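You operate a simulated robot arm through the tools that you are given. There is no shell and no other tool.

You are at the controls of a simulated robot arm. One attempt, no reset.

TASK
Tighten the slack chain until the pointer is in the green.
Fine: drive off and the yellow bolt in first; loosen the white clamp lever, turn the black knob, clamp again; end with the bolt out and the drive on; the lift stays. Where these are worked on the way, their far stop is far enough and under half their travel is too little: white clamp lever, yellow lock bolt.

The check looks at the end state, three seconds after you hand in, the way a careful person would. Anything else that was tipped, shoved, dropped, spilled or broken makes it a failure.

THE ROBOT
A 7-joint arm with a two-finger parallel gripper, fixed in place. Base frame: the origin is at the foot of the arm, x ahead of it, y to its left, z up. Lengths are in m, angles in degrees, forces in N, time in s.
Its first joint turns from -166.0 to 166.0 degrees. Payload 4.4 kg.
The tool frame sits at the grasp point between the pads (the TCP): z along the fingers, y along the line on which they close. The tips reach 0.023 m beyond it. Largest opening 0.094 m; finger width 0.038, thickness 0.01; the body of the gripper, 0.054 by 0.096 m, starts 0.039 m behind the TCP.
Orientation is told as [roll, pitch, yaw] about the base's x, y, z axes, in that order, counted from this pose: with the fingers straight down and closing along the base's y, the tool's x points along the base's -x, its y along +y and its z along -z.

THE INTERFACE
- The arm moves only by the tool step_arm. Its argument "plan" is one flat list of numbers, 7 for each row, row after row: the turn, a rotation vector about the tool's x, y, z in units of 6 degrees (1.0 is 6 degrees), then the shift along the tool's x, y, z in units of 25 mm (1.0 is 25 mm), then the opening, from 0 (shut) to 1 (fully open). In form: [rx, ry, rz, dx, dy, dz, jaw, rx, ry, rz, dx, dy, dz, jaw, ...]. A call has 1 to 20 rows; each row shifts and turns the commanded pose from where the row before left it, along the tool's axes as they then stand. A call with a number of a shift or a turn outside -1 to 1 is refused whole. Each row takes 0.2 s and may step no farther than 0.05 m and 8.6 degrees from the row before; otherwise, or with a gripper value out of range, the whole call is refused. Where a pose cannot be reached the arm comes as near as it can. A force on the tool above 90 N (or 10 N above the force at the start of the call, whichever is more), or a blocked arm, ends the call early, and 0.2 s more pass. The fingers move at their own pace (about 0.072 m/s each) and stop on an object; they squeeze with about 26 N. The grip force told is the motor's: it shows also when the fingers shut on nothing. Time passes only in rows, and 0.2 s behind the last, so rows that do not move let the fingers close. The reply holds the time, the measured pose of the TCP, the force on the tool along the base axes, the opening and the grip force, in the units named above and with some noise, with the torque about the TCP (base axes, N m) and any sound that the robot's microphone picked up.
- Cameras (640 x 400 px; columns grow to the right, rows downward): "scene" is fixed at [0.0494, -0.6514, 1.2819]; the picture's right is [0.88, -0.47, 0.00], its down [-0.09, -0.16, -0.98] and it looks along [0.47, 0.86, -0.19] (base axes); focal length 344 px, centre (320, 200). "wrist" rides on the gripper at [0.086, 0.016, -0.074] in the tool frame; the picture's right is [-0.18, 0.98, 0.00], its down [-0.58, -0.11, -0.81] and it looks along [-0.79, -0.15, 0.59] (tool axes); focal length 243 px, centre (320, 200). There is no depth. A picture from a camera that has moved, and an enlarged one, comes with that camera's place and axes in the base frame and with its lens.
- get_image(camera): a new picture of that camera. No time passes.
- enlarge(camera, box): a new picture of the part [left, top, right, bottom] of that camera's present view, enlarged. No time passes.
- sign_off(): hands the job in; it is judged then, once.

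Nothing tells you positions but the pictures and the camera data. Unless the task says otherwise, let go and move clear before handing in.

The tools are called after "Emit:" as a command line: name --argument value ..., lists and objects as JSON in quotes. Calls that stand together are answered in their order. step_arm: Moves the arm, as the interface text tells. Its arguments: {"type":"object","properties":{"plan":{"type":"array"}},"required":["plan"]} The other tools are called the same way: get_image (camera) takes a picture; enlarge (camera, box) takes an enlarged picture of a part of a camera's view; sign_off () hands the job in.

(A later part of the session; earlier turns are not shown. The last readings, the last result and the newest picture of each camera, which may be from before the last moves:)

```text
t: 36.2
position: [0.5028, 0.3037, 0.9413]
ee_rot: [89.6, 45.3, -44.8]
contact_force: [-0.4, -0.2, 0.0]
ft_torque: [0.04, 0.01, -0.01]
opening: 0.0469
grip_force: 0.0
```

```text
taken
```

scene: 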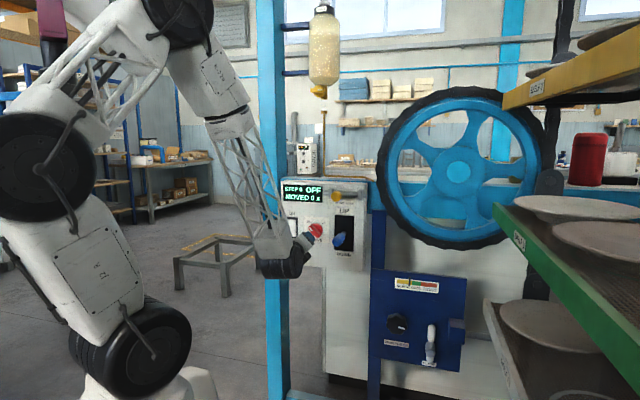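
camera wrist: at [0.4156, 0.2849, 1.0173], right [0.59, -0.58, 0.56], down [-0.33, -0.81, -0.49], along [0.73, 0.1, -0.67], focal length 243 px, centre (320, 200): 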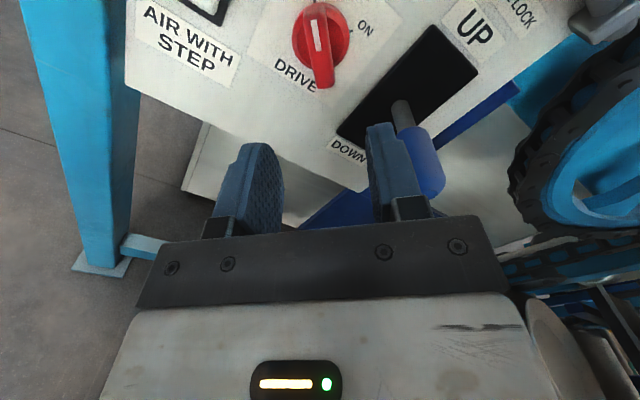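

The drive is fully OFF, with the mark at OFF and the display reading OFF. Next I'll roll upright, rise to the yellow ball at about [0.63, 0.31, 1.084], and come in on its left side with closed jaws.

Emit:
step_arm --plan '[0, 0, 1, 0, 0, 0, 0, 0, 0, 1, 0, 0, 0, 0, 0, 0, 1, 0, 0, 0, 0, 0, 0, 1, 0, 0, 0, 0, 0, 0, 1, 0, 0, 0, 0, 0, 0, 1, 0, 0, 0, 0, 0, 0, 1, 0, 0, 0, 0, 0, 0, 0.5, 0, 0, 0, 0, 0, 0, 0, 1, 0, -0.8, 0, 0, 0, 0, 1, 0, 0, 0, 0, 0, 0, 1, 0, 0, 0, 0, 0, 0, 1, 0, 0, 0, 0, 0, 0, 1, 0, 0, 0, 0, 0, 0, 0.7, 0, 0, 0, 0, 0, 0, 0, 0.9, 0, 0, 0, 0, 0, 0, 0.9, 0, 0]'

Emit:
get_image --camera "wrist"

Emit:
get_image --camera "scene"

```text
t: 39.6
position: [0.521, 0.2574, 1.0862]
ee_rot: [-41.1, 89.6, -175.5]
contact_force: [0.1, -0.5, 0.7]
ft_torque: [-0.01, -0.01, -0.05]
opening: 0.0001
grip_force: 26.1
```

```text
taken
camera wrist: at [0.4809, 0.1923, 1.1751], right [0.7, -0.69, -0.19], down [-0.65, -0.5, -0.58], along [0.3, 0.53, -0.79], focal length 243 px, centre (320, 200)
```

wrist: 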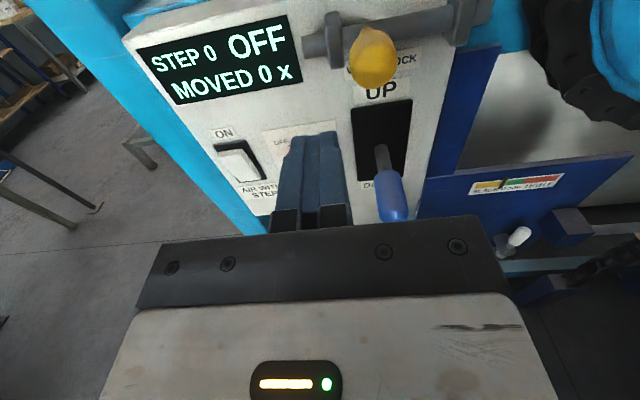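

```text
taken
```

scene: 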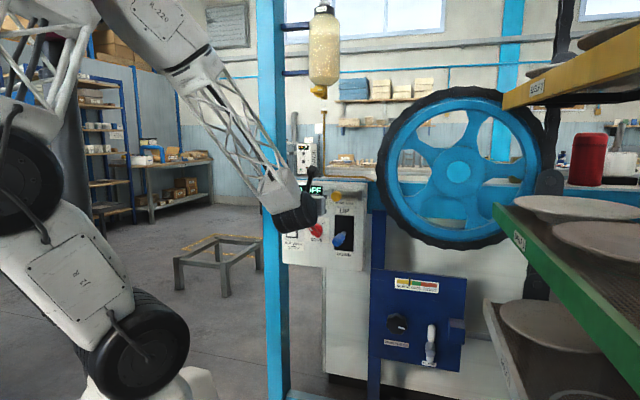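

The ball measures at U≈0.225 along the panel, z≈1.087, about 33 mm across. I'll advance so the closed fingertips sit beside its left side, in front of the bracket.

Emit:
step_arm --plan '[0, 0, 0, 0, -0.1, 1, 0, 0, 0, 0, 0, 0, 1, 0, 0, 0, 0, 0, 0, 1, 0, 0, 0, 0, 0, 0, 0.8, 0, 0, 0, 0, 0, 0, 0.4, 0]'

Emit:
get_image --camera "wrist"

```text
t: 40.8
position: [0.5937, 0.3329, 1.0853]
ee_rot: [-44.6, 89.6, -179.2]
contact_force: [-0.2, -1.2, 0.0]
ft_torque: [-0.01, -0.01, 0.01]
opening: 0.0
grip_force: 26.0
```

```text
taken
camera wrist: at [0.5536, 0.2683, 1.1742], right [0.7, -0.69, -0.19], down [-0.65, -0.5, -0.58], along [0.3, 0.53, -0.79], focal length 243 px, centre (320, 200)
```

wrist: 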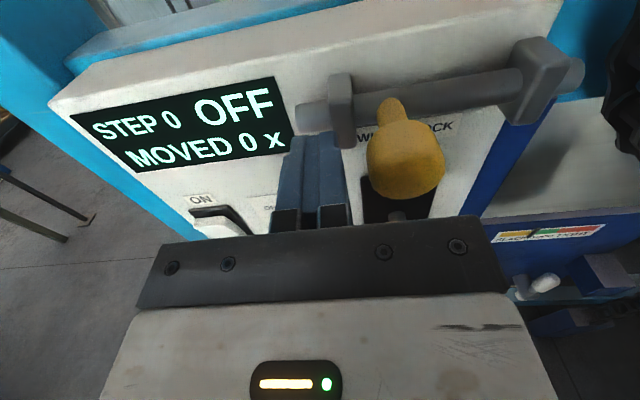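

The fingertips are just left of the ball. I'll push to the right in small steps.

Emit:
step_arm --plan '[0, 0, 0, 0, 0.4, 0, 0, 0, 0, 0, 0, 0.4, 0, 0, 0, 0, 0, 0, 0.4, 0, 0, 0, 0, 0, 0, 0.4, 0, 0, 0, 0, 0, 0, 0.4, 0, 0]'

Emit:
get_image --camera "wrist"

```text
t: 42.0
position: [0.6299, 0.2992, 1.086]
ee_rot: [-43.0, 89.6, -177.4]
contact_force: [0.7, 0.0, -0.1]
ft_torque: [-0.03, -0.01, -0.02]
opening: 0.0
grip_force: 25.9
```

```text
taken
camera wrist: at [0.5888, 0.2331, 1.1745], right [0.7, -0.69, -0.19], down [-0.65, -0.5, -0.58], along [0.3, 0.53, -0.79], focal length 243 px, centre (320, 200)
```

wrist: 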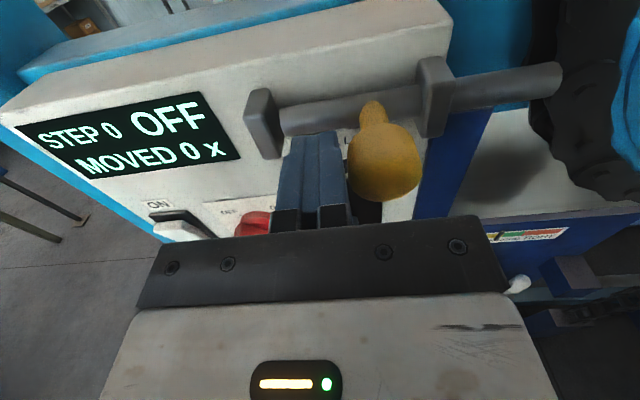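

The bolt is sliding freely to the right. I'll continue until it meets its stop.

Emit:
step_arm --plan '[0, 0, 0, 0, 0.2, 0, 0, 0, 0, 0, 0, 0.2, 0, 0, 0, 0, 0, 0, 0.2, 0, 0, 0, 0, 0, 0, 0.2, 0, 0, 0, 0, 0, 0, 0.2, 0, 0]'

Emit:
get_image --camera "wrist"

Emit:
enlarge --camera "scene" --box '[290, 150, 420, 250]'

```text
t: 42.6
position: [0.6323, 0.2965, 1.0856]
ee_rot: [-22.6, 89.7, -156.3]
contact_force: [-42.2, 21.6, 7.8]
ft_torque: [0.05, 0.05, -0.09]
opening: 0.0
grip_force: 26.1
stopped in row 3: the force on the tool passed its limit at 103 N (the readings are from after the stop); the commanded pose is now the measured one
```

```text
taken
camera wrist: at [0.5918, 0.2311, 1.1743], right [0.71, -0.68, -0.19], down [-0.64, -0.51, -0.58], along [0.3, 0.53, -0.79], focal length 243 px, centre (320, 200)
```

wrist: 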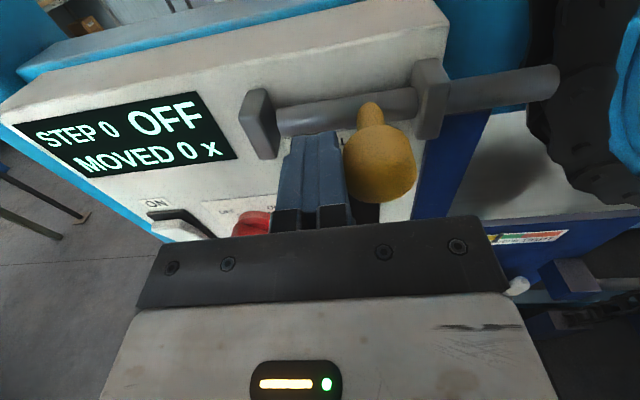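

```text
4.00 times, centred on (355, 200) of scene
camera zoom: at [0.0494, -0.6514, 1.2819], right [0.88, -0.47, 0.0], down [-0.09, -0.16, -0.98], along [0.47, 0.86, -0.19], focal length 1377 px, centre (180, 200)
```

zoom: 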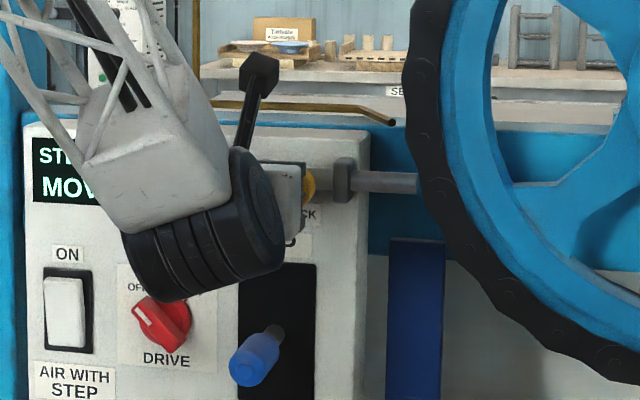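

The bolt moved about 4 cm and then met a hard stop. I'll pull the fingers off it and look closely at the rod tip against the wheel to confirm it is fully home.

Emit:
step_arm --plan '[0, 0, 0, 0, -0.5, 0, 0, 0, 0, 0, 0, 0, -1, 0, 0, 0, 0, 0, 0, -1, 0, 0, 0, 0, 0, 0, -1, 0, 0, 0, 0, 0, 1, -0.5, 0, 0, 0, 0, 0, 1, 0, 0, 0, 0, 0, 0, 1, 0, 0]'

Emit:
get_image --camera "wrist"

Emit:
enlarge --camera "scene" --box '[310, 160, 410, 220]'

```text
t: 44.2
position: [0.6181, 0.1877, 1.0849]
ee_rot: [-37.9, 89.6, -171.9]
contact_force: [-0.4, -0.7, -0.4]
ft_torque: [-0.03, 0.02, -0.01]
opening: 0.0
grip_force: 26.4
```

```text
taken
camera wrist: at [0.5773, 0.1234, 1.1738], right [0.71, -0.68, -0.19], down [-0.64, -0.5, -0.58], along [0.3, 0.53, -0.79], focal length 243 px, centre (320, 200)
```

wrist: 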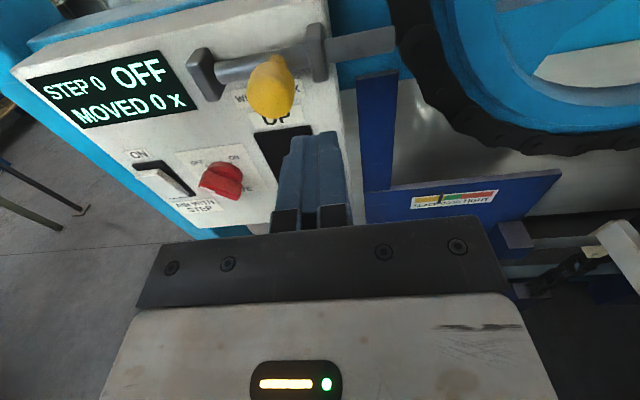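

```text
6.40 times, centred on (360, 190) of scene
camera zoom: at [0.0494, -0.6514, 1.2819], right [0.88, -0.47, 0.0], down [-0.09, -0.16, -0.98], along [0.47, 0.86, -0.19], focal length 2204 px, centre (64, 264)
```

zoom: 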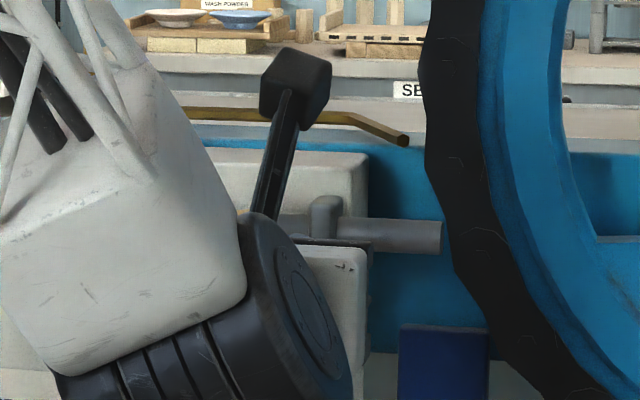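

Emit:
enlarge --camera "wrist" --box '[180, 0, 500, 160]'

```text
2.00 times, centred on (340, 80) of wrist
camera zoom: at [0.5773, 0.1234, 1.1738], right [0.71, -0.68, -0.19], down [-0.64, -0.5, -0.58], along [0.3, 0.53, -0.79], focal length 485 px, centre (280, 440)
```

zoom: 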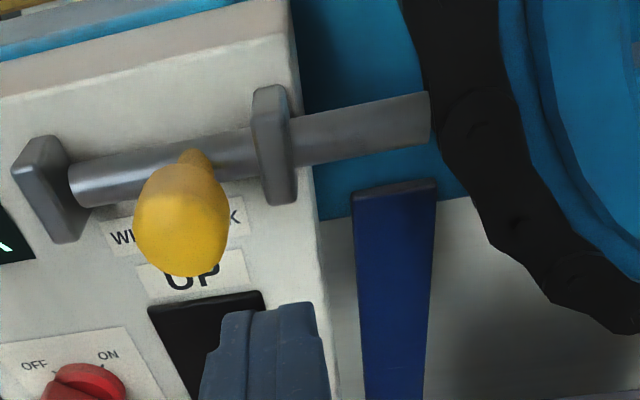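

The rod has slid about 40 mm and its tip sits against the chain on the wheel rim, so the bolt is in at its stop. Now I'll retreat and move down and right to view the tension plate.

Emit:
step_arm --plan '[0, 0, 0, 0, 0, -1, 0, 0, 0, 0, 0, 0, -1, 0, 0, 0, 0, 0, 0, -1, 0, 0, 0, 0, 0, 1, 0, 0, 0, 0, 0, 0, 1, 0, 0, 0, 0, 0, 0, 1, 0, 0, 0, 0, 0, 0, 1, 0, 0, 0, 0, 0, -1, 1, 0, 0, 0, 0, 0, -1, 0, 0, 0, 0, 0, 0, -1, 0, 0, 0, 0, 0, 0, -1, 0, 0, 0, 0, 0, 0, -1, 0, 0, 0, 0, 0, 0, -1, 0, 0, 0, 0, 0, 0, -1, 0, 0, 0, 0, 0, 0, -1, 0, 0, 0, 0, 0, 0, -1, 0, 0, 0, 0, 0, 0, -1, 0, 0, 0, 0, 0, 0, -1, 0, 0, 0]'

Emit:
get_image --camera "wrist"

Emit:
get_image --camera "scene"

```text
t: 48.0
position: [0.6541, 0.0472, 0.8103]
ee_rot: [-32.2, 89.6, -166.2]
contact_force: [-0.3, -1.2, -0.3]
ft_torque: [-0.03, -0.01, -0.04]
opening: 0.0001
grip_force: 25.9
```

```text
taken
camera wrist: at [0.6129, -0.0179, 0.8989], right [0.71, -0.68, -0.19], down [-0.64, -0.5, -0.58], along [0.3, 0.53, -0.79], focal length 243 px, centre (320, 200)
```

wrist: 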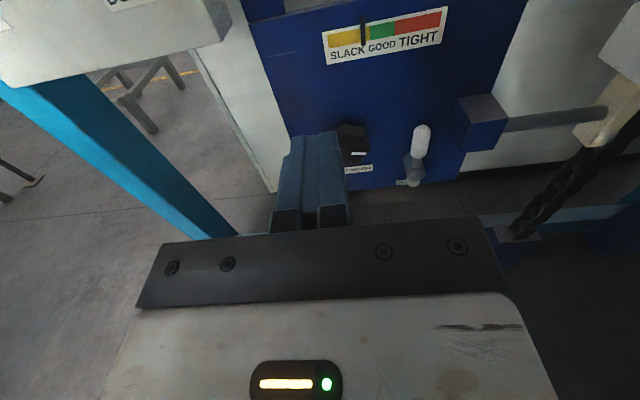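

```text
taken
```

scene: 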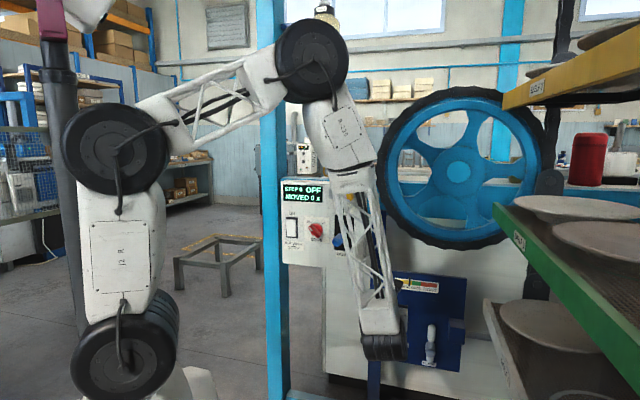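

The plate is in view: gauge on top, black knob left, white lever right. I'll go lower and enlarge for measuring.

Emit:
step_arm --plan '[0, 0, 0, -1, 0, 0, 0, 0, 0, 0, -1, 0, 0, 0, 0, 0, 0, -1, 0, 0, 0, 0, 0, 0, -1, 0, 0, 0, 0, 0, 0, -1, 0, 0, 0]'

Emit:
get_image --camera "wrist"

Emit:
enlarge --camera "wrist" --box '[280, 0, 520, 150]'

Emit:
enlarge --camera "scene" --box '[380, 270, 480, 380]'

```text
t: 49.2
position: [0.6527, 0.0479, 0.6827]
ee_rot: [-28.1, 89.7, -162.2]
contact_force: [-0.4, -0.4, 0.2]
ft_torque: [-0.01, 0.03, -0.04]
opening: 0.0
grip_force: 26.4
```

```text
taken
camera wrist: at [0.6123, -0.0164, 0.772], right [0.71, -0.68, -0.19], down [-0.64, -0.5, -0.58], along [0.3, 0.53, -0.79], focal length 243 px, centre (320, 200)
```

wrist: 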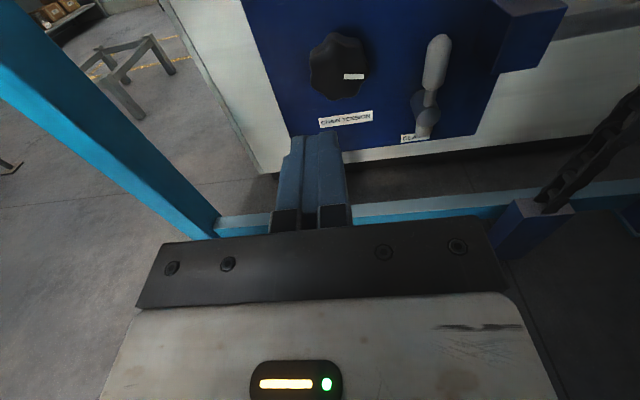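

```text
2.67 times, centred on (400, 75) of wrist
camera zoom: at [0.6123, -0.0164, 0.772], right [0.71, -0.68, -0.19], down [-0.64, -0.5, -0.58], along [0.3, 0.53, -0.79], focal length 647 px, centre (107, 533)
```

zoom: 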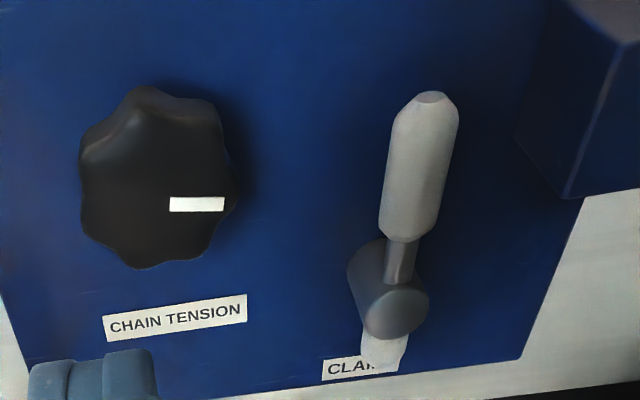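

```text
3.64 times, centred on (430, 325) of scene
camera zoom: at [0.0494, -0.6514, 1.2819], right [0.88, -0.47, 0.0], down [-0.09, -0.16, -0.98], along [0.47, 0.86, -0.19], focal length 1252 px, centre (-80, -254)
```

zoom: 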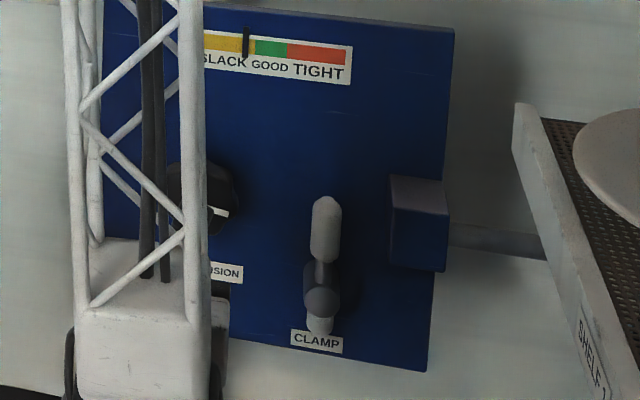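

The white handle stands vertical, pivot at about U=0.554, z=0.537 and top at z≈0.636. A block sits just to its right, so it can only swing left. I'll bring the closed fingers round to the right side of the handle, still standing off the plate.

Emit:
step_arm --plan '[0, 0, 0, -0.54, 1, 0, 0, 0, 0, 0, -0.54, 1, 0, 0, 0, 0, 0, -0.54, 1, 0, 0, 0, 0, 0, -0.54, 1, 0, 0, 0, 0, 0, -0.54, 1, 0, 0, 0, 0, 0, 0, 1, 0, 0, 0, 0, 0, 0, 0.5, 0, 0, 0, 0, 0, 0, 0, 1, 0, 0, 0, 0, 0, 0, 1, 0, 0, 0, 0, 0, 0, 1, 0, 0, 0, 0, 0, 0, 1, 0]'

Emit:
get_image --camera "wrist"

Emit:
get_image --camera "scene"

```text
t: 51.6
position: [0.8393, 0.0073, 0.6167]
ee_rot: [-35.1, 89.6, -169.3]
contact_force: [-0.3, -0.6, -0.5]
ft_torque: [-0.01, 0.02, 0.0]
opening: 0.0
grip_force: 25.4
```

```text
taken
camera wrist: at [0.7989, -0.0582, 0.7054], right [0.7, -0.68, -0.19], down [-0.64, -0.5, -0.58], along [0.3, 0.53, -0.79], focal length 243 px, centre (320, 200)
```

wrist: 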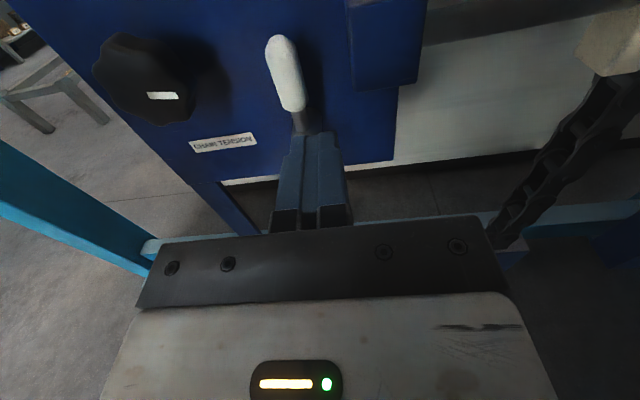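

```text
taken
```

scene: 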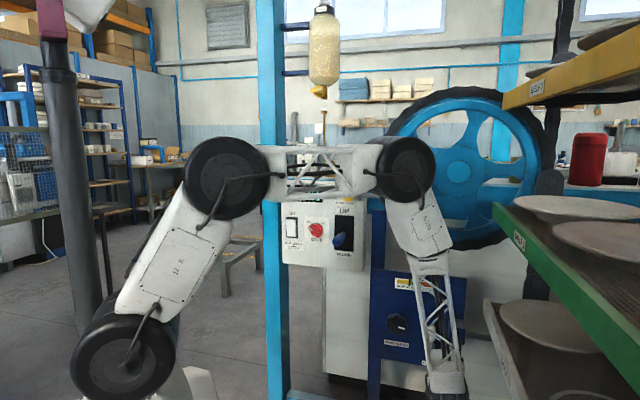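

The fingers are lined up in the gap between the handle's right side and the block. I'll slide in alongside the handle.

Emit:
step_arm --plan '[0, 0, 0, -0.4, 0, 1, 0, 0, 0, 0, 0, 0, 1, 0, 0, 0, 0, 0, 0, 1, 0, 0, 0, 0, 0, 0, 1, 0, 0, 0, 0, 0, 0, 0.5, 0, 0, 0, 0, 0, 0, 0.4, 0]'

Emit:
get_image --camera "wrist"

```text
t: 53.0
position: [0.9249, 0.0945, 0.6069]
ee_rot: [-33.5, 89.6, -167.6]
contact_force: [0.4, -0.1, -0.3]
ft_torque: [0.0, -0.02, 0.03]
opening: 0.0
grip_force: 26.2
```

```text
taken
camera wrist: at [0.8838, 0.0289, 0.6946], right [0.71, -0.68, -0.19], down [-0.64, -0.5, -0.58], along [0.3, 0.53, -0.79], focal length 243 px, centre (320, 200)
```

wrist: 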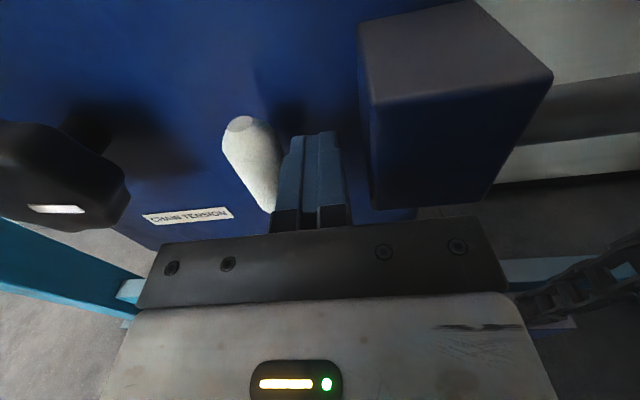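

The fingertips are beside the handle. I'll push left gently to see if it swings.

Emit:
step_arm --plan '[0, 0, 0, 0, -0.4, 0, 0, 0, 0, 0, 0, -0.4, 0, 0, 0, 0, 0, 0, -0.4, 0, 0]'

Emit:
get_image --camera "wrist"

```text
t: 53.8
position: [0.9031, 0.1146, 0.6062]
ee_rot: [-32.8, 89.6, -166.9]
contact_force: [-0.3, -0.6, 0.2]
ft_torque: [-0.03, 0.0, 0.0]
opening: 0.0
grip_force: 26.1
```

```text
taken
camera wrist: at [0.8628, 0.0499, 0.6947], right [0.71, -0.68, -0.19], down [-0.64, -0.5, -0.58], along [0.3, 0.53, -0.8], focal length 243 px, centre (320, 200)
```

wrist: 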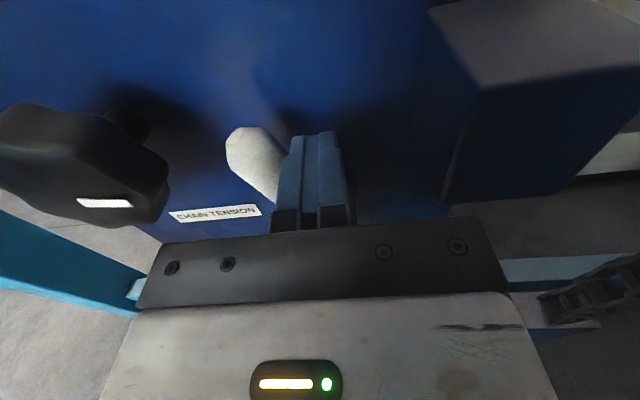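

The lever swings freely to the left. I'll follow its arc around the pivot with the fingers turning along, checking midway.

Emit:
step_arm --plan '[0, 0, -1, -0.03, -0.06, 0, 0, 0, 0, -1, -0.03, -0.06, 0, 0, 0, 0, -1, -0.03, -0.06, 0, 0, 0, 0, -1, 0.03, -0.15, 0, 0, 0, 0, -1, 0.092, -0.272, 0, 0, 0, 0, -1, 0.092, -0.272, 0, 0, 0, 0, -1, 0.092, -0.272, 0, 0]'

Emit:
get_image --camera "wrist"

Emit:
get_image --camera "scene"

```text
t: 55.4
position: [0.8819, 0.1354, 0.5988]
ee_rot: [89.6, 48.2, -44.3]
contact_force: [0.4, -0.1, -0.2]
ft_torque: [-0.01, 0.03, 0.01]
opening: 0.0001
grip_force: 25.6
```

```text
taken
camera wrist: at [0.7971, 0.1131, 0.6764], right [0.62, -0.59, 0.52], down [-0.34, -0.79, -0.5], along [0.71, 0.13, -0.69], focal length 243 px, centre (320, 200)
```

wrist: 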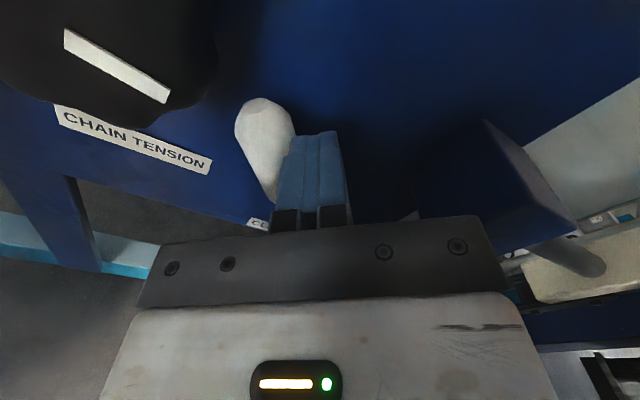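

```text
taken
```

scene: 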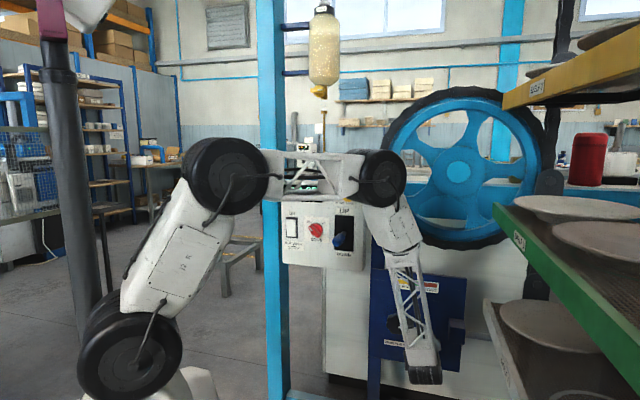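

Right on the expected arc at about 42°. I'll continue toward 90°.

Emit:
step_arm --plan '[0, 0, -1, 0.092, -0.272, 0, 0, 0, 0, -1, 0.092, -0.272, 0, 0, 0, 0, -1, 0.092, -0.272, 0, 0, 0, 0, -1, 0.092, -0.272, 0, 0, 0, 0, -1, 0.092, -0.272, 0, 0, 0, 0, -1, 0.092, -0.272, 0, 0]'

Emit:
get_image --camera "wrist"

Emit:
enlarge --camera "scene" --box '[360, 260, 480, 380]'

```text
t: 56.8
position: [0.858, 0.1577, 0.5724]
ee_rot: [89.7, 12.1, -44.1]
contact_force: [-0.3, -1.4, -0.2]
ft_torque: [-0.03, -0.04, 0.0]
opening: 0.0
grip_force: 25.7
```

```text
taken
camera wrist: at [0.747, 0.1609, 0.6087], right [0.28, -0.27, 0.92], down [-0.17, -0.96, -0.22], along [0.94, -0.09, -0.31], focal length 243 px, centre (320, 200)
```

wrist: 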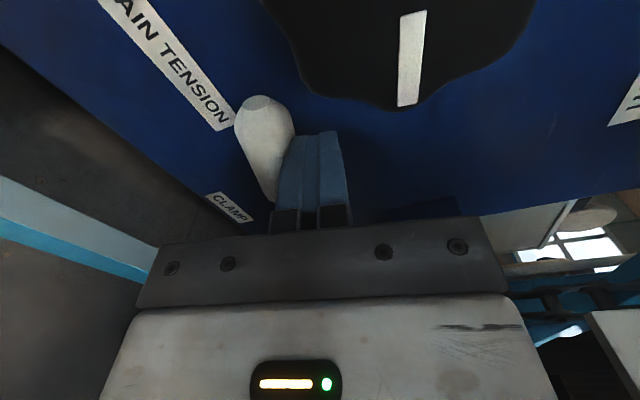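

```text
3.33 times, centred on (420, 320) of scene
camera zoom: at [0.0494, -0.6514, 1.2819], right [0.88, -0.47, 0.0], down [-0.09, -0.16, -0.98], along [0.47, 0.86, -0.19], focal length 1148 px, centre (-13, -200)
```

zoom: 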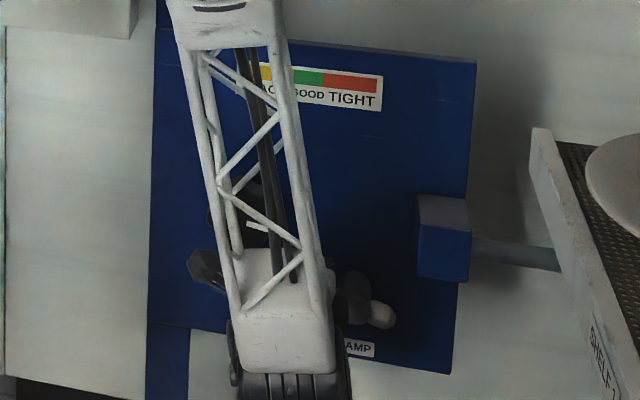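

About 78° so far with no resistance. I'll continue toward the stop.

Emit:
step_arm --plan '[0, 0, -1, 0.092, -0.272, 0, 0, 0, 0, -1, 0.092, -0.272, 0, 0, 0, 0, -1, 0.092, -0.272, 0, 0, 0, 0, -1, 0.092, -0.272, 0, 0]'

Emit:
get_image --camera "wrist"

Emit:
enlarge --camera "scene" --box '[360, 260, 480, 380]'

```text
t: 57.9
position: [0.8541, 0.1654, 0.5541]
ee_rot: [90.5, -11.5, -44.1]
contact_force: [-28.3, -2.7, 37.5]
ft_torque: [0.38, 0.71, 0.89]
opening: 0.0001
grip_force: 25.7
stopped in row 4: the force on the tool passed its limit at 104 N (the readings are from after the stop); the commanded pose is now the measured one
```

```text
taken
camera wrist: at [0.7377, 0.1719, 0.5543], right [-0.02, 0.01, 1.0], down [-0.13, -0.99, 0.0], along [0.99, -0.13, 0.02], focal length 243 px, centre (320, 200)
```

wrist: 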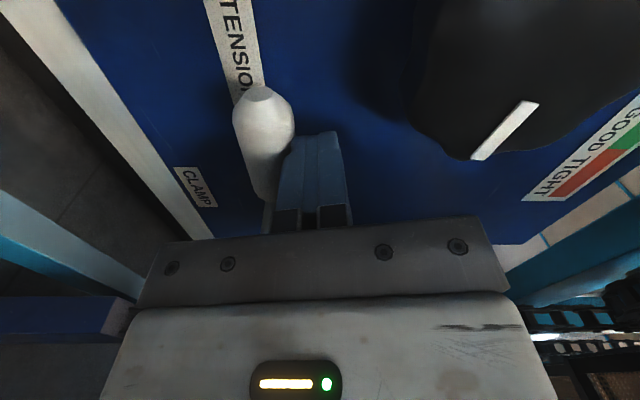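

```text
3.33 times, centred on (420, 320) of scene
camera zoom: at [0.0494, -0.6514, 1.2819], right [0.88, -0.47, 0.0], down [-0.09, -0.16, -0.98], along [0.47, 0.86, -0.19], focal length 1148 px, centre (-13, -200)
```

zoom: 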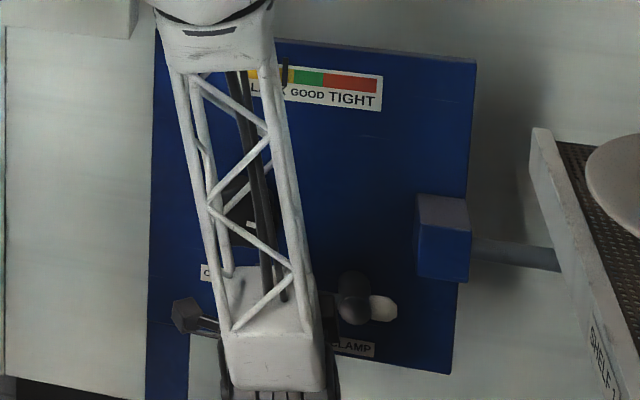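

The lever hit its stop at about 90°, so the clamp is fully loosened. I'll lift the fingers off it and back out to check the plate and aim at the black knob.

Emit:
step_arm --plan '[0, 0, 0, 0, 0.3, 0, 0, 0, 0, 0, 0, 0, -0.8, 0, 0, 0, 0, 0, 0, -1, 0, 0, 0, 0, 0, 0, -1, 0, 0, 0, 0, 0, 0, -1, 0.5, 0, 0, 0, 0, 0, -1, 1, 0, 0, 0, 0, 0, -1, 1]'

Emit:
get_image --camera "wrist"

Emit:
enlarge --camera "scene" --box '[360, 260, 480, 380]'

```text
t: 58.1
position: [0.8541, 0.1649, 0.5551]
ee_rot: [90.6, -11.6, -44.1]
contact_force: [-7.8, -1.1, 12.0]
ft_torque: [0.27, 0.05, 0.2]
opening: 0.0
grip_force: 25.7
stopped in row 1: the force on the tool passed its limit at 125 N (the readings are from after the stop); the commanded pose is now the measured one
```

```text
taken
camera wrist: at [0.7384, 0.1722, 0.5549], right [-0.02, 0.01, 1.0], down [-0.13, -0.99, 0.0], along [0.99, -0.13, 0.02], focal length 243 px, centre (320, 200)
```

wrist: 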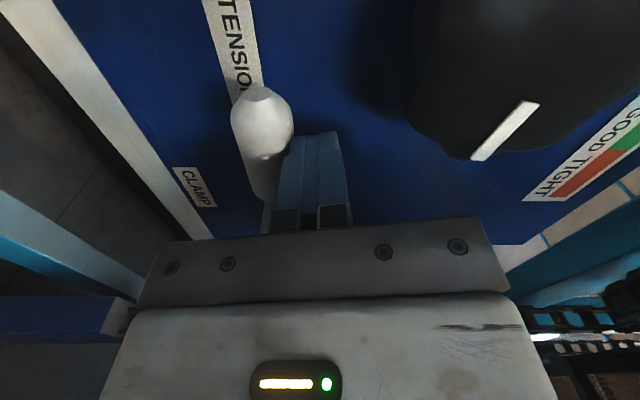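

```text
3.33 times, centred on (420, 320) of scene
camera zoom: at [0.0494, -0.6514, 1.2819], right [0.88, -0.47, 0.0], down [-0.09, -0.16, -0.98], along [0.47, 0.86, -0.19], focal length 1148 px, centre (-13, -200)
```

zoom: 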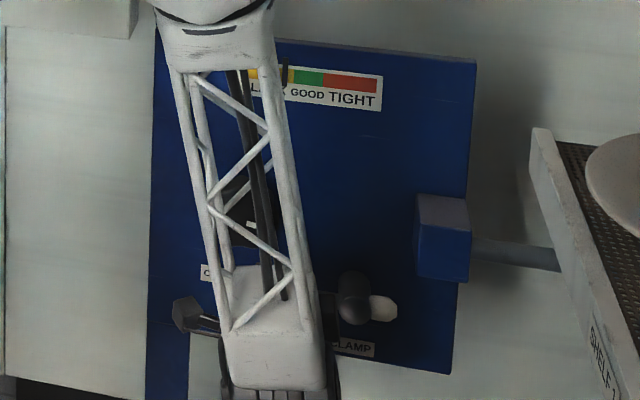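

The residual load has now dropped. I'll repeat the back-off.

Emit:
step_arm --plan '[0, 0, 0, 0, 0.3, 0, 0, 0, 0, 0, 0, 0, -0.8, 0, 0, 0, 0, 0, 0, -1, 0, 0, 0, 0, 0, 0, -1, 0, 0, 0, 0, 0, 0, -1, 0.5, 0, 0, 0, 0, 0, -1, 1, 0, 0, 0, 0, 0, -1, 1]'

Emit:
get_image --camera "wrist"

Emit:
enlarge --camera "scene" --box '[360, 260, 480, 380]'

```text
t: 59.7
position: [0.7537, 0.0618, 0.5612]
ee_rot: [90.4, -11.5, -44.1]
contact_force: [-0.7, -1.0, 0.1]
ft_torque: [-0.04, 0.0, 0.0]
opening: 0.094
grip_force: 0.0
```

```text
taken
camera wrist: at [0.6366, 0.0693, 0.5612], right [-0.02, 0.01, 1.0], down [-0.13, -0.99, 0.0], along [0.99, -0.13, 0.02], focal length 243 px, centre (320, 200)
```

wrist: 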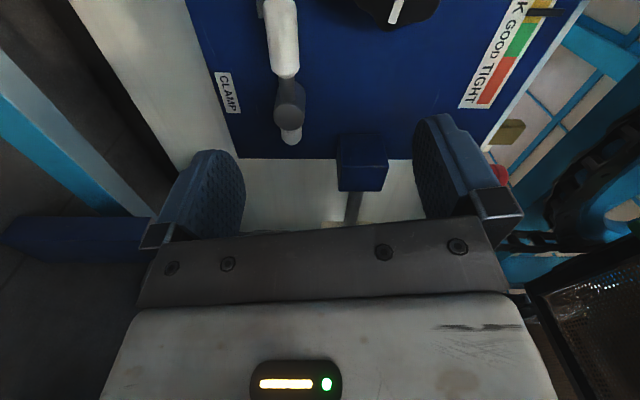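

```text
3.33 times, centred on (420, 320) of scene
camera zoom: at [0.0494, -0.6514, 1.2819], right [0.88, -0.47, 0.0], down [-0.09, -0.16, -0.98], along [0.47, 0.86, -0.19], focal length 1148 px, centre (-13, -200)
```

zoom: 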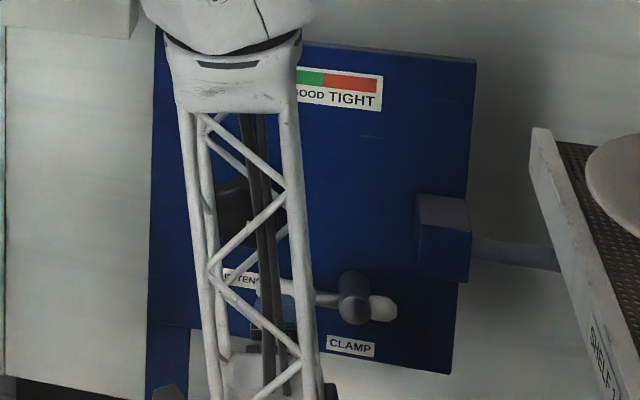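

The lever now lies horizontally to the left, just below the knob. I'll line up with the knob with the jaws fully open.

Emit:
step_arm --plan '[0, 0, 0, 0.573, 0.933, 0, 1, 0, 0, 0, 0.573, 0.933, 0, 1, 0, 0, 0, 0.573, 0.933, 0, 1]'

Emit:
get_image --camera "wrist"

Emit:
get_image --camera "scene"

```text
t: 60.5
position: [0.7127, 0.1002, 0.6196]
ee_rot: [90.4, -11.4, -44.1]
contact_force: [-0.4, 0.2, -0.3]
ft_torque: [0.03, -0.03, 0.04]
opening: 0.0939
grip_force: 0.0
```

```text
taken
camera wrist: at [0.5969, 0.1074, 0.6203], right [-0.02, 0.01, 1.0], down [-0.13, -0.99, 0.0], along [0.99, -0.13, 0.02], focal length 243 px, centre (320, 200)
```

wrist: 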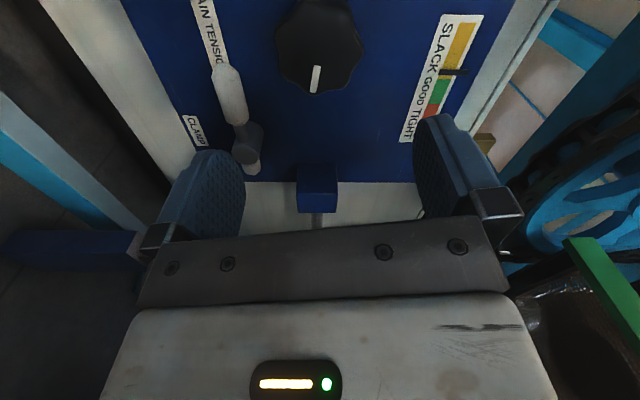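

```text
taken
```

scene: 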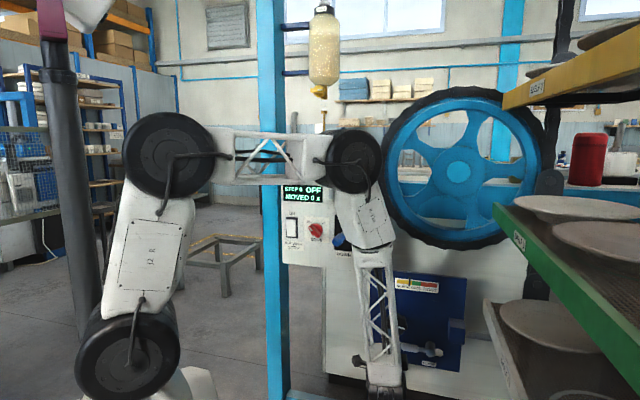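

The knob is centred on the tool axis and the gauge is visible from the wrist camera. I'll move in over the knob.

Emit:
step_arm --plan '[0, 0, 0, 0, 0, 1, 1, 0, 0, 0, 0, 0, 1, 1, 0, 0, 0, 0, 0, 1, 1, 0, 0, 0, 0, 0, 1, 1, 0, 0, 0, 0, 0, 0.8, 1, 0, 0, 0, 0, 0, 0.6, 1]'

Emit:
get_image --camera "wrist"

```text
t: 61.9
position: [0.8056, 0.1977, 0.6225]
ee_rot: [90.4, -11.6, -44.0]
contact_force: [-0.3, -0.5, -0.7]
ft_torque: [0.02, 0.0, 0.01]
opening: 0.0942
grip_force: 0.0
```

```text
taken
camera wrist: at [0.69, 0.2049, 0.6216], right [-0.02, 0.01, 1.0], down [-0.13, -0.99, 0.0], along [0.99, -0.13, 0.02], focal length 243 px, centre (320, 200)
```

wrist: 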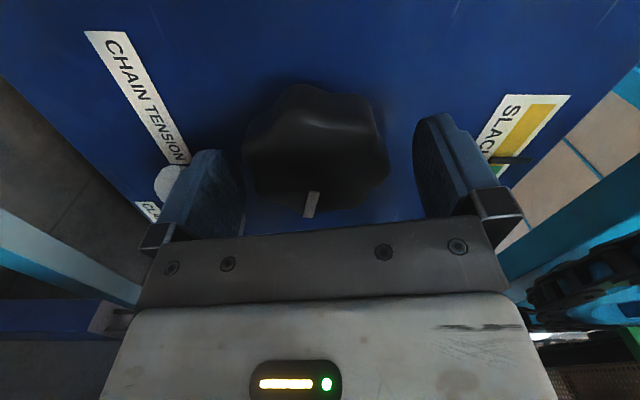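

The fingertips overlap the knob by only a few millimetres. I'll go in another 14 mm and close.

Emit:
step_arm --plan '[0, 0, 0, -0.1, -0.06, 0.3, 1, 0, 0, 0, 0, 0, 0.26, 1, 0, 0, 0, 0, 0, 0, 0.3, 0, 0, 0, 0, 0, 0, 0.3, 0, 0, 0, 0, 0, 0, 0.3]'

Emit:
get_image --camera "wrist"

```text
t: 63.1
position: [0.817, 0.2065, 0.6187]
ee_rot: [90.3, -11.5, -44.1]
contact_force: [18.5, 5.9, -33.3]
ft_torque: [-0.4, 0.55, -0.44]
opening: 0.0713
grip_force: 45.1
```

```text
taken
camera wrist: at [0.7005, 0.2133, 0.6195], right [-0.01, 0.01, 1.0], down [-0.13, -0.99, 0.01], along [0.99, -0.13, 0.02], focal length 243 px, centre (320, 200)
```

wrist: 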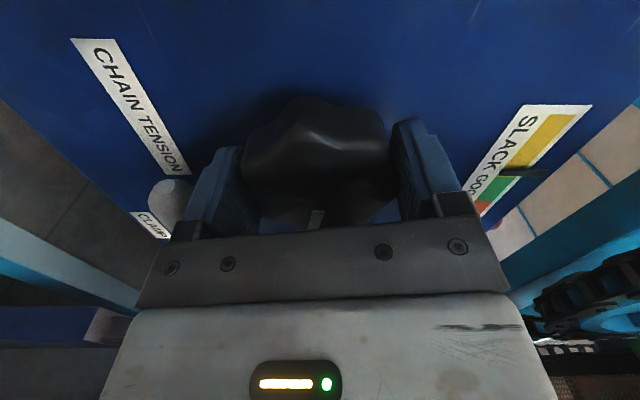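

The knob is gripped at 71 mm across. I'll ease a small vertical offset and turn a little clockwise to see which way the pointer moves.

Emit:
step_arm --plan '[0, 0, 0, 0, -0.07, 0, 0.3, 0, 0, 1, 0, 0, 0, 0.3, 0, 0, 1, 0, 0, 0, 0.3, 0, 0, 1, 0, 0, 0, 0.3]'

Emit:
get_image --camera "wrist"

Emit:
enlarge --camera "scene" --box '[380, 265, 460, 325]'

```text
t: 64.1
position: [0.8179, 0.2052, 0.6198]
ee_rot: [90.5, 6.7, -44.1]
contact_force: [-29.0, -7.9, 24.3]
ft_torque: [0.57, -0.64, 0.09]
opening: 0.0712
grip_force: 44.3
```

```text
taken
camera wrist: at [0.7044, 0.2095, 0.6473], right [0.21, -0.21, 0.96], down [-0.15, -0.97, -0.18], along [0.97, -0.11, -0.23], focal length 243 px, centre (320, 200)
```

wrist: 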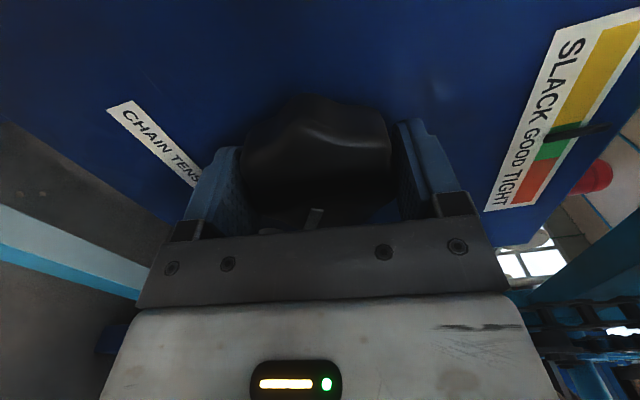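

```text
6.67 times, centred on (420, 295) of scene
camera zoom: at [0.0494, -0.6514, 1.2819], right [0.88, -0.47, 0.0], down [-0.09, -0.16, -0.98], along [0.47, 0.86, -0.19], focal length 2295 px, centre (-347, -433)
```

zoom: 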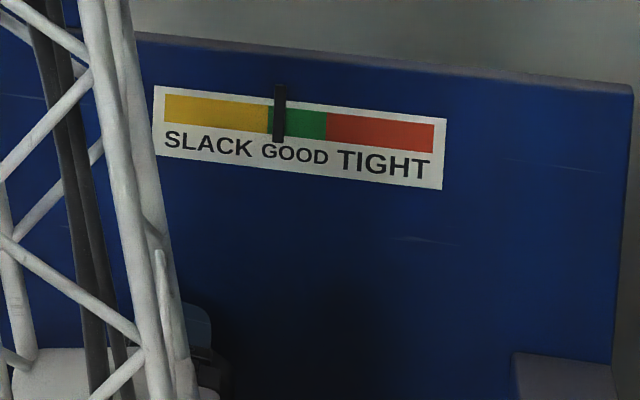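

Clockwise tightens: the pointer moved from yellow to the left edge of the green. About 10° more should centre it.

Emit:
step_arm --plan '[0, 0, 1, 0, 0, 0, 0.3, 0, 0, 0.7, 0, 0, 0, 0.3, 0, 0, 0, 0, 0, 0, 0.3]'

Emit:
enlarge --camera "scene" --box '[380, 265, 460, 325]'

Emit:
get_image --camera "wrist"

```text
t: 64.9
position: [0.8175, 0.205, 0.6201]
ee_rot: [90.5, 16.7, -43.8]
contact_force: [-17.0, -7.4, 31.0]
ft_torque: [0.23, -0.29, -0.22]
opening: 0.0714
grip_force: 45.3
```

```text
6.67 times, centred on (420, 295) of scene
camera zoom: at [0.0494, -0.6514, 1.2819], right [0.88, -0.47, 0.0], down [-0.09, -0.16, -0.98], along [0.47, 0.86, -0.19], focal length 2295 px, centre (-347, -433)
```

zoom: 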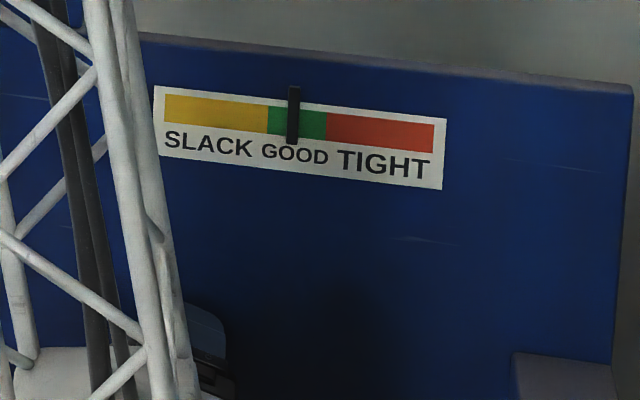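

```text
taken
camera wrist: at [0.7086, 0.2052, 0.662], right [0.32, -0.32, 0.89], down [-0.18, -0.94, -0.28], along [0.93, -0.07, -0.36], focal length 243 px, centre (320, 200)
```

wrist: 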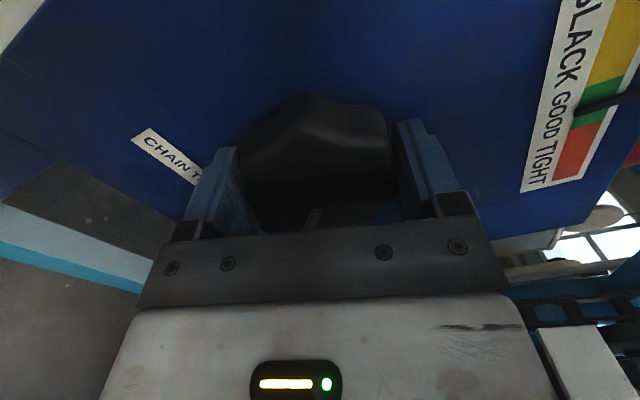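

The pointer sits in the middle of the green. I'll open the jaws and withdraw straight back.

Emit:
step_arm --plan '[0, 0, 0, 0, 0, 0, 1, 0, 0, 0, 0, 0, 0, 1, 0, 0, 0, 0, 0, 0, 1, 0, 0, 0, 0, 0, -1, 1, 0, 0, 0, 0, 0, -1, 1, 0, 0, 0, 0, 0, -1, 1, 0, 0, 0, 0, 0, -1, 1, 0, 0, 0, 0, 0, -1, 1]'

Emit:
enlarge --camera "scene" --box '[380, 265, 460, 325]'

Emit:
get_image --camera "wrist"

```text
t: 66.7
position: [0.7298, 0.1176, 0.618]
ee_rot: [90.4, 16.5, -43.9]
contact_force: [0.4, 0.3, 0.1]
ft_torque: [0.0, 0.01, 0.02]
opening: 0.0942
grip_force: 0.0
```

```text
6.67 times, centred on (420, 295) of scene
camera zoom: at [0.0494, -0.6514, 1.2819], right [0.88, -0.47, 0.0], down [-0.09, -0.16, -0.98], along [0.47, 0.86, -0.19], focal length 2295 px, centre (-347, -433)
```

zoom: 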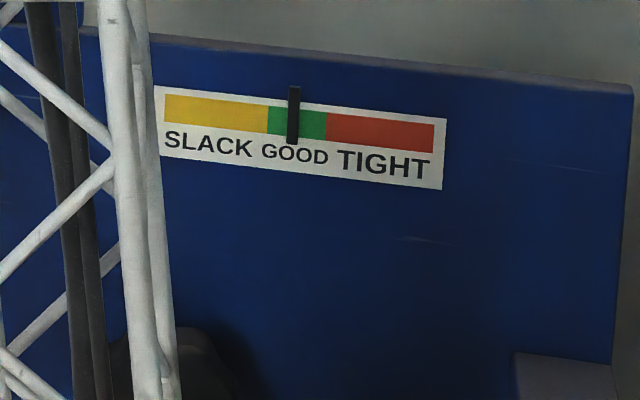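

```text
taken
camera wrist: at [0.6215, 0.1172, 0.6591], right [0.33, -0.32, 0.89], down [-0.18, -0.94, -0.28], along [0.93, -0.07, -0.36], focal length 243 px, centre (320, 200)
```

wrist: 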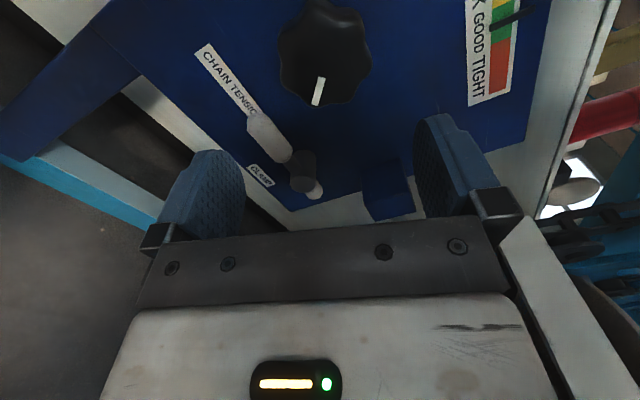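

The pointer holds in mid-green. Next I'll re-clamp by bringing closed fingers below the horizontal handle and swinging it back up.

Emit:
step_arm --plan '[0, 0, -0.917, 0, 0, 0, 0.5, 0, 0, -0.917, 0, 0, 0, 0, 0, 0, -0.917, 0, 0, 0, 0, 0, 0, 0, -0.458, -0.968, 0, 0, 0, 0, 0, -0.458, -0.968, 0, 0, 0, 0, 0, -0.458, -0.968, 0, 0, 0, 0, 0, -0.458, -0.968, 0, 0, 0, 0, 0, -0.458, -0.968, 0, 0]'

Emit:
get_image --camera "wrist"

Emit:
get_image --camera "scene"

```text
t: 68.5
position: [0.7719, 0.0786, 0.4969]
ee_rot: [90.4, 0.1, -44.0]
contact_force: [0.7, 0.7, -0.2]
ft_torque: [-0.01, 0.01, 0.04]
opening: 0.0001
grip_force: 25.8
```

```text
taken
camera wrist: at [0.6566, 0.0831, 0.5148], right [0.13, -0.13, 0.98], down [-0.14, -0.98, -0.12], along [0.98, -0.12, -0.15], focal length 243 px, centre (320, 200)
```

wrist: 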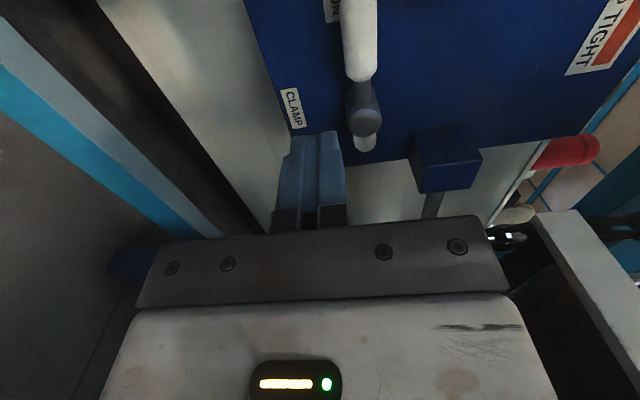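

```text
taken
```

scene: 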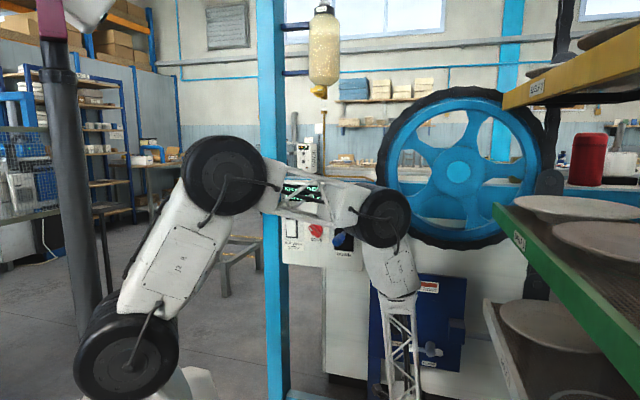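

The closed fingers are about 11 mm below the handle line. I'll move in beneath it.

Emit:
step_arm --plan '[0, 0, 0, 0, 0, 1, 0, 0, 0, 0, 0, 0, 1, 0, 0, 0, 0, 0, 0, 1, 0, 0, 0, 0, 0, 0, 1, 0, 0, 0, 0, 0, 0, 0.5, 0, 0, 0, 0, 0, 0, 0.35, 0]'

Emit:
get_image --camera "wrist"

```text
t: 69.9
position: [0.8565, 0.1622, 0.4982]
ee_rot: [90.4, 0.2, -44.0]
contact_force: [0.5, 0.1, -0.4]
ft_torque: [-0.01, 0.0, 0.0]
opening: 0.0003
grip_force: 26.2
```

```text
taken
camera wrist: at [0.7422, 0.1693, 0.5163], right [0.13, -0.13, 0.98], down [-0.14, -0.98, -0.12], along [0.98, -0.12, -0.15], focal length 243 px, centre (320, 200)
```

wrist: 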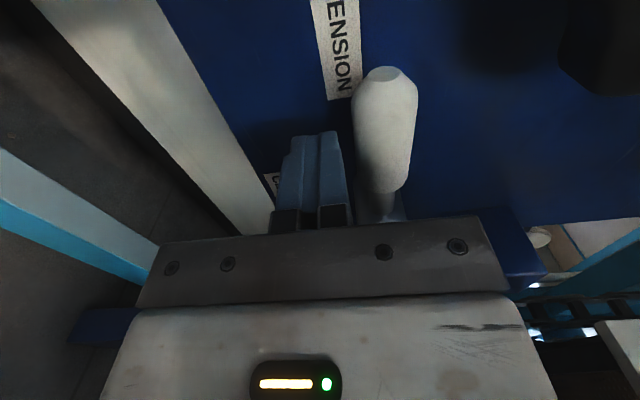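

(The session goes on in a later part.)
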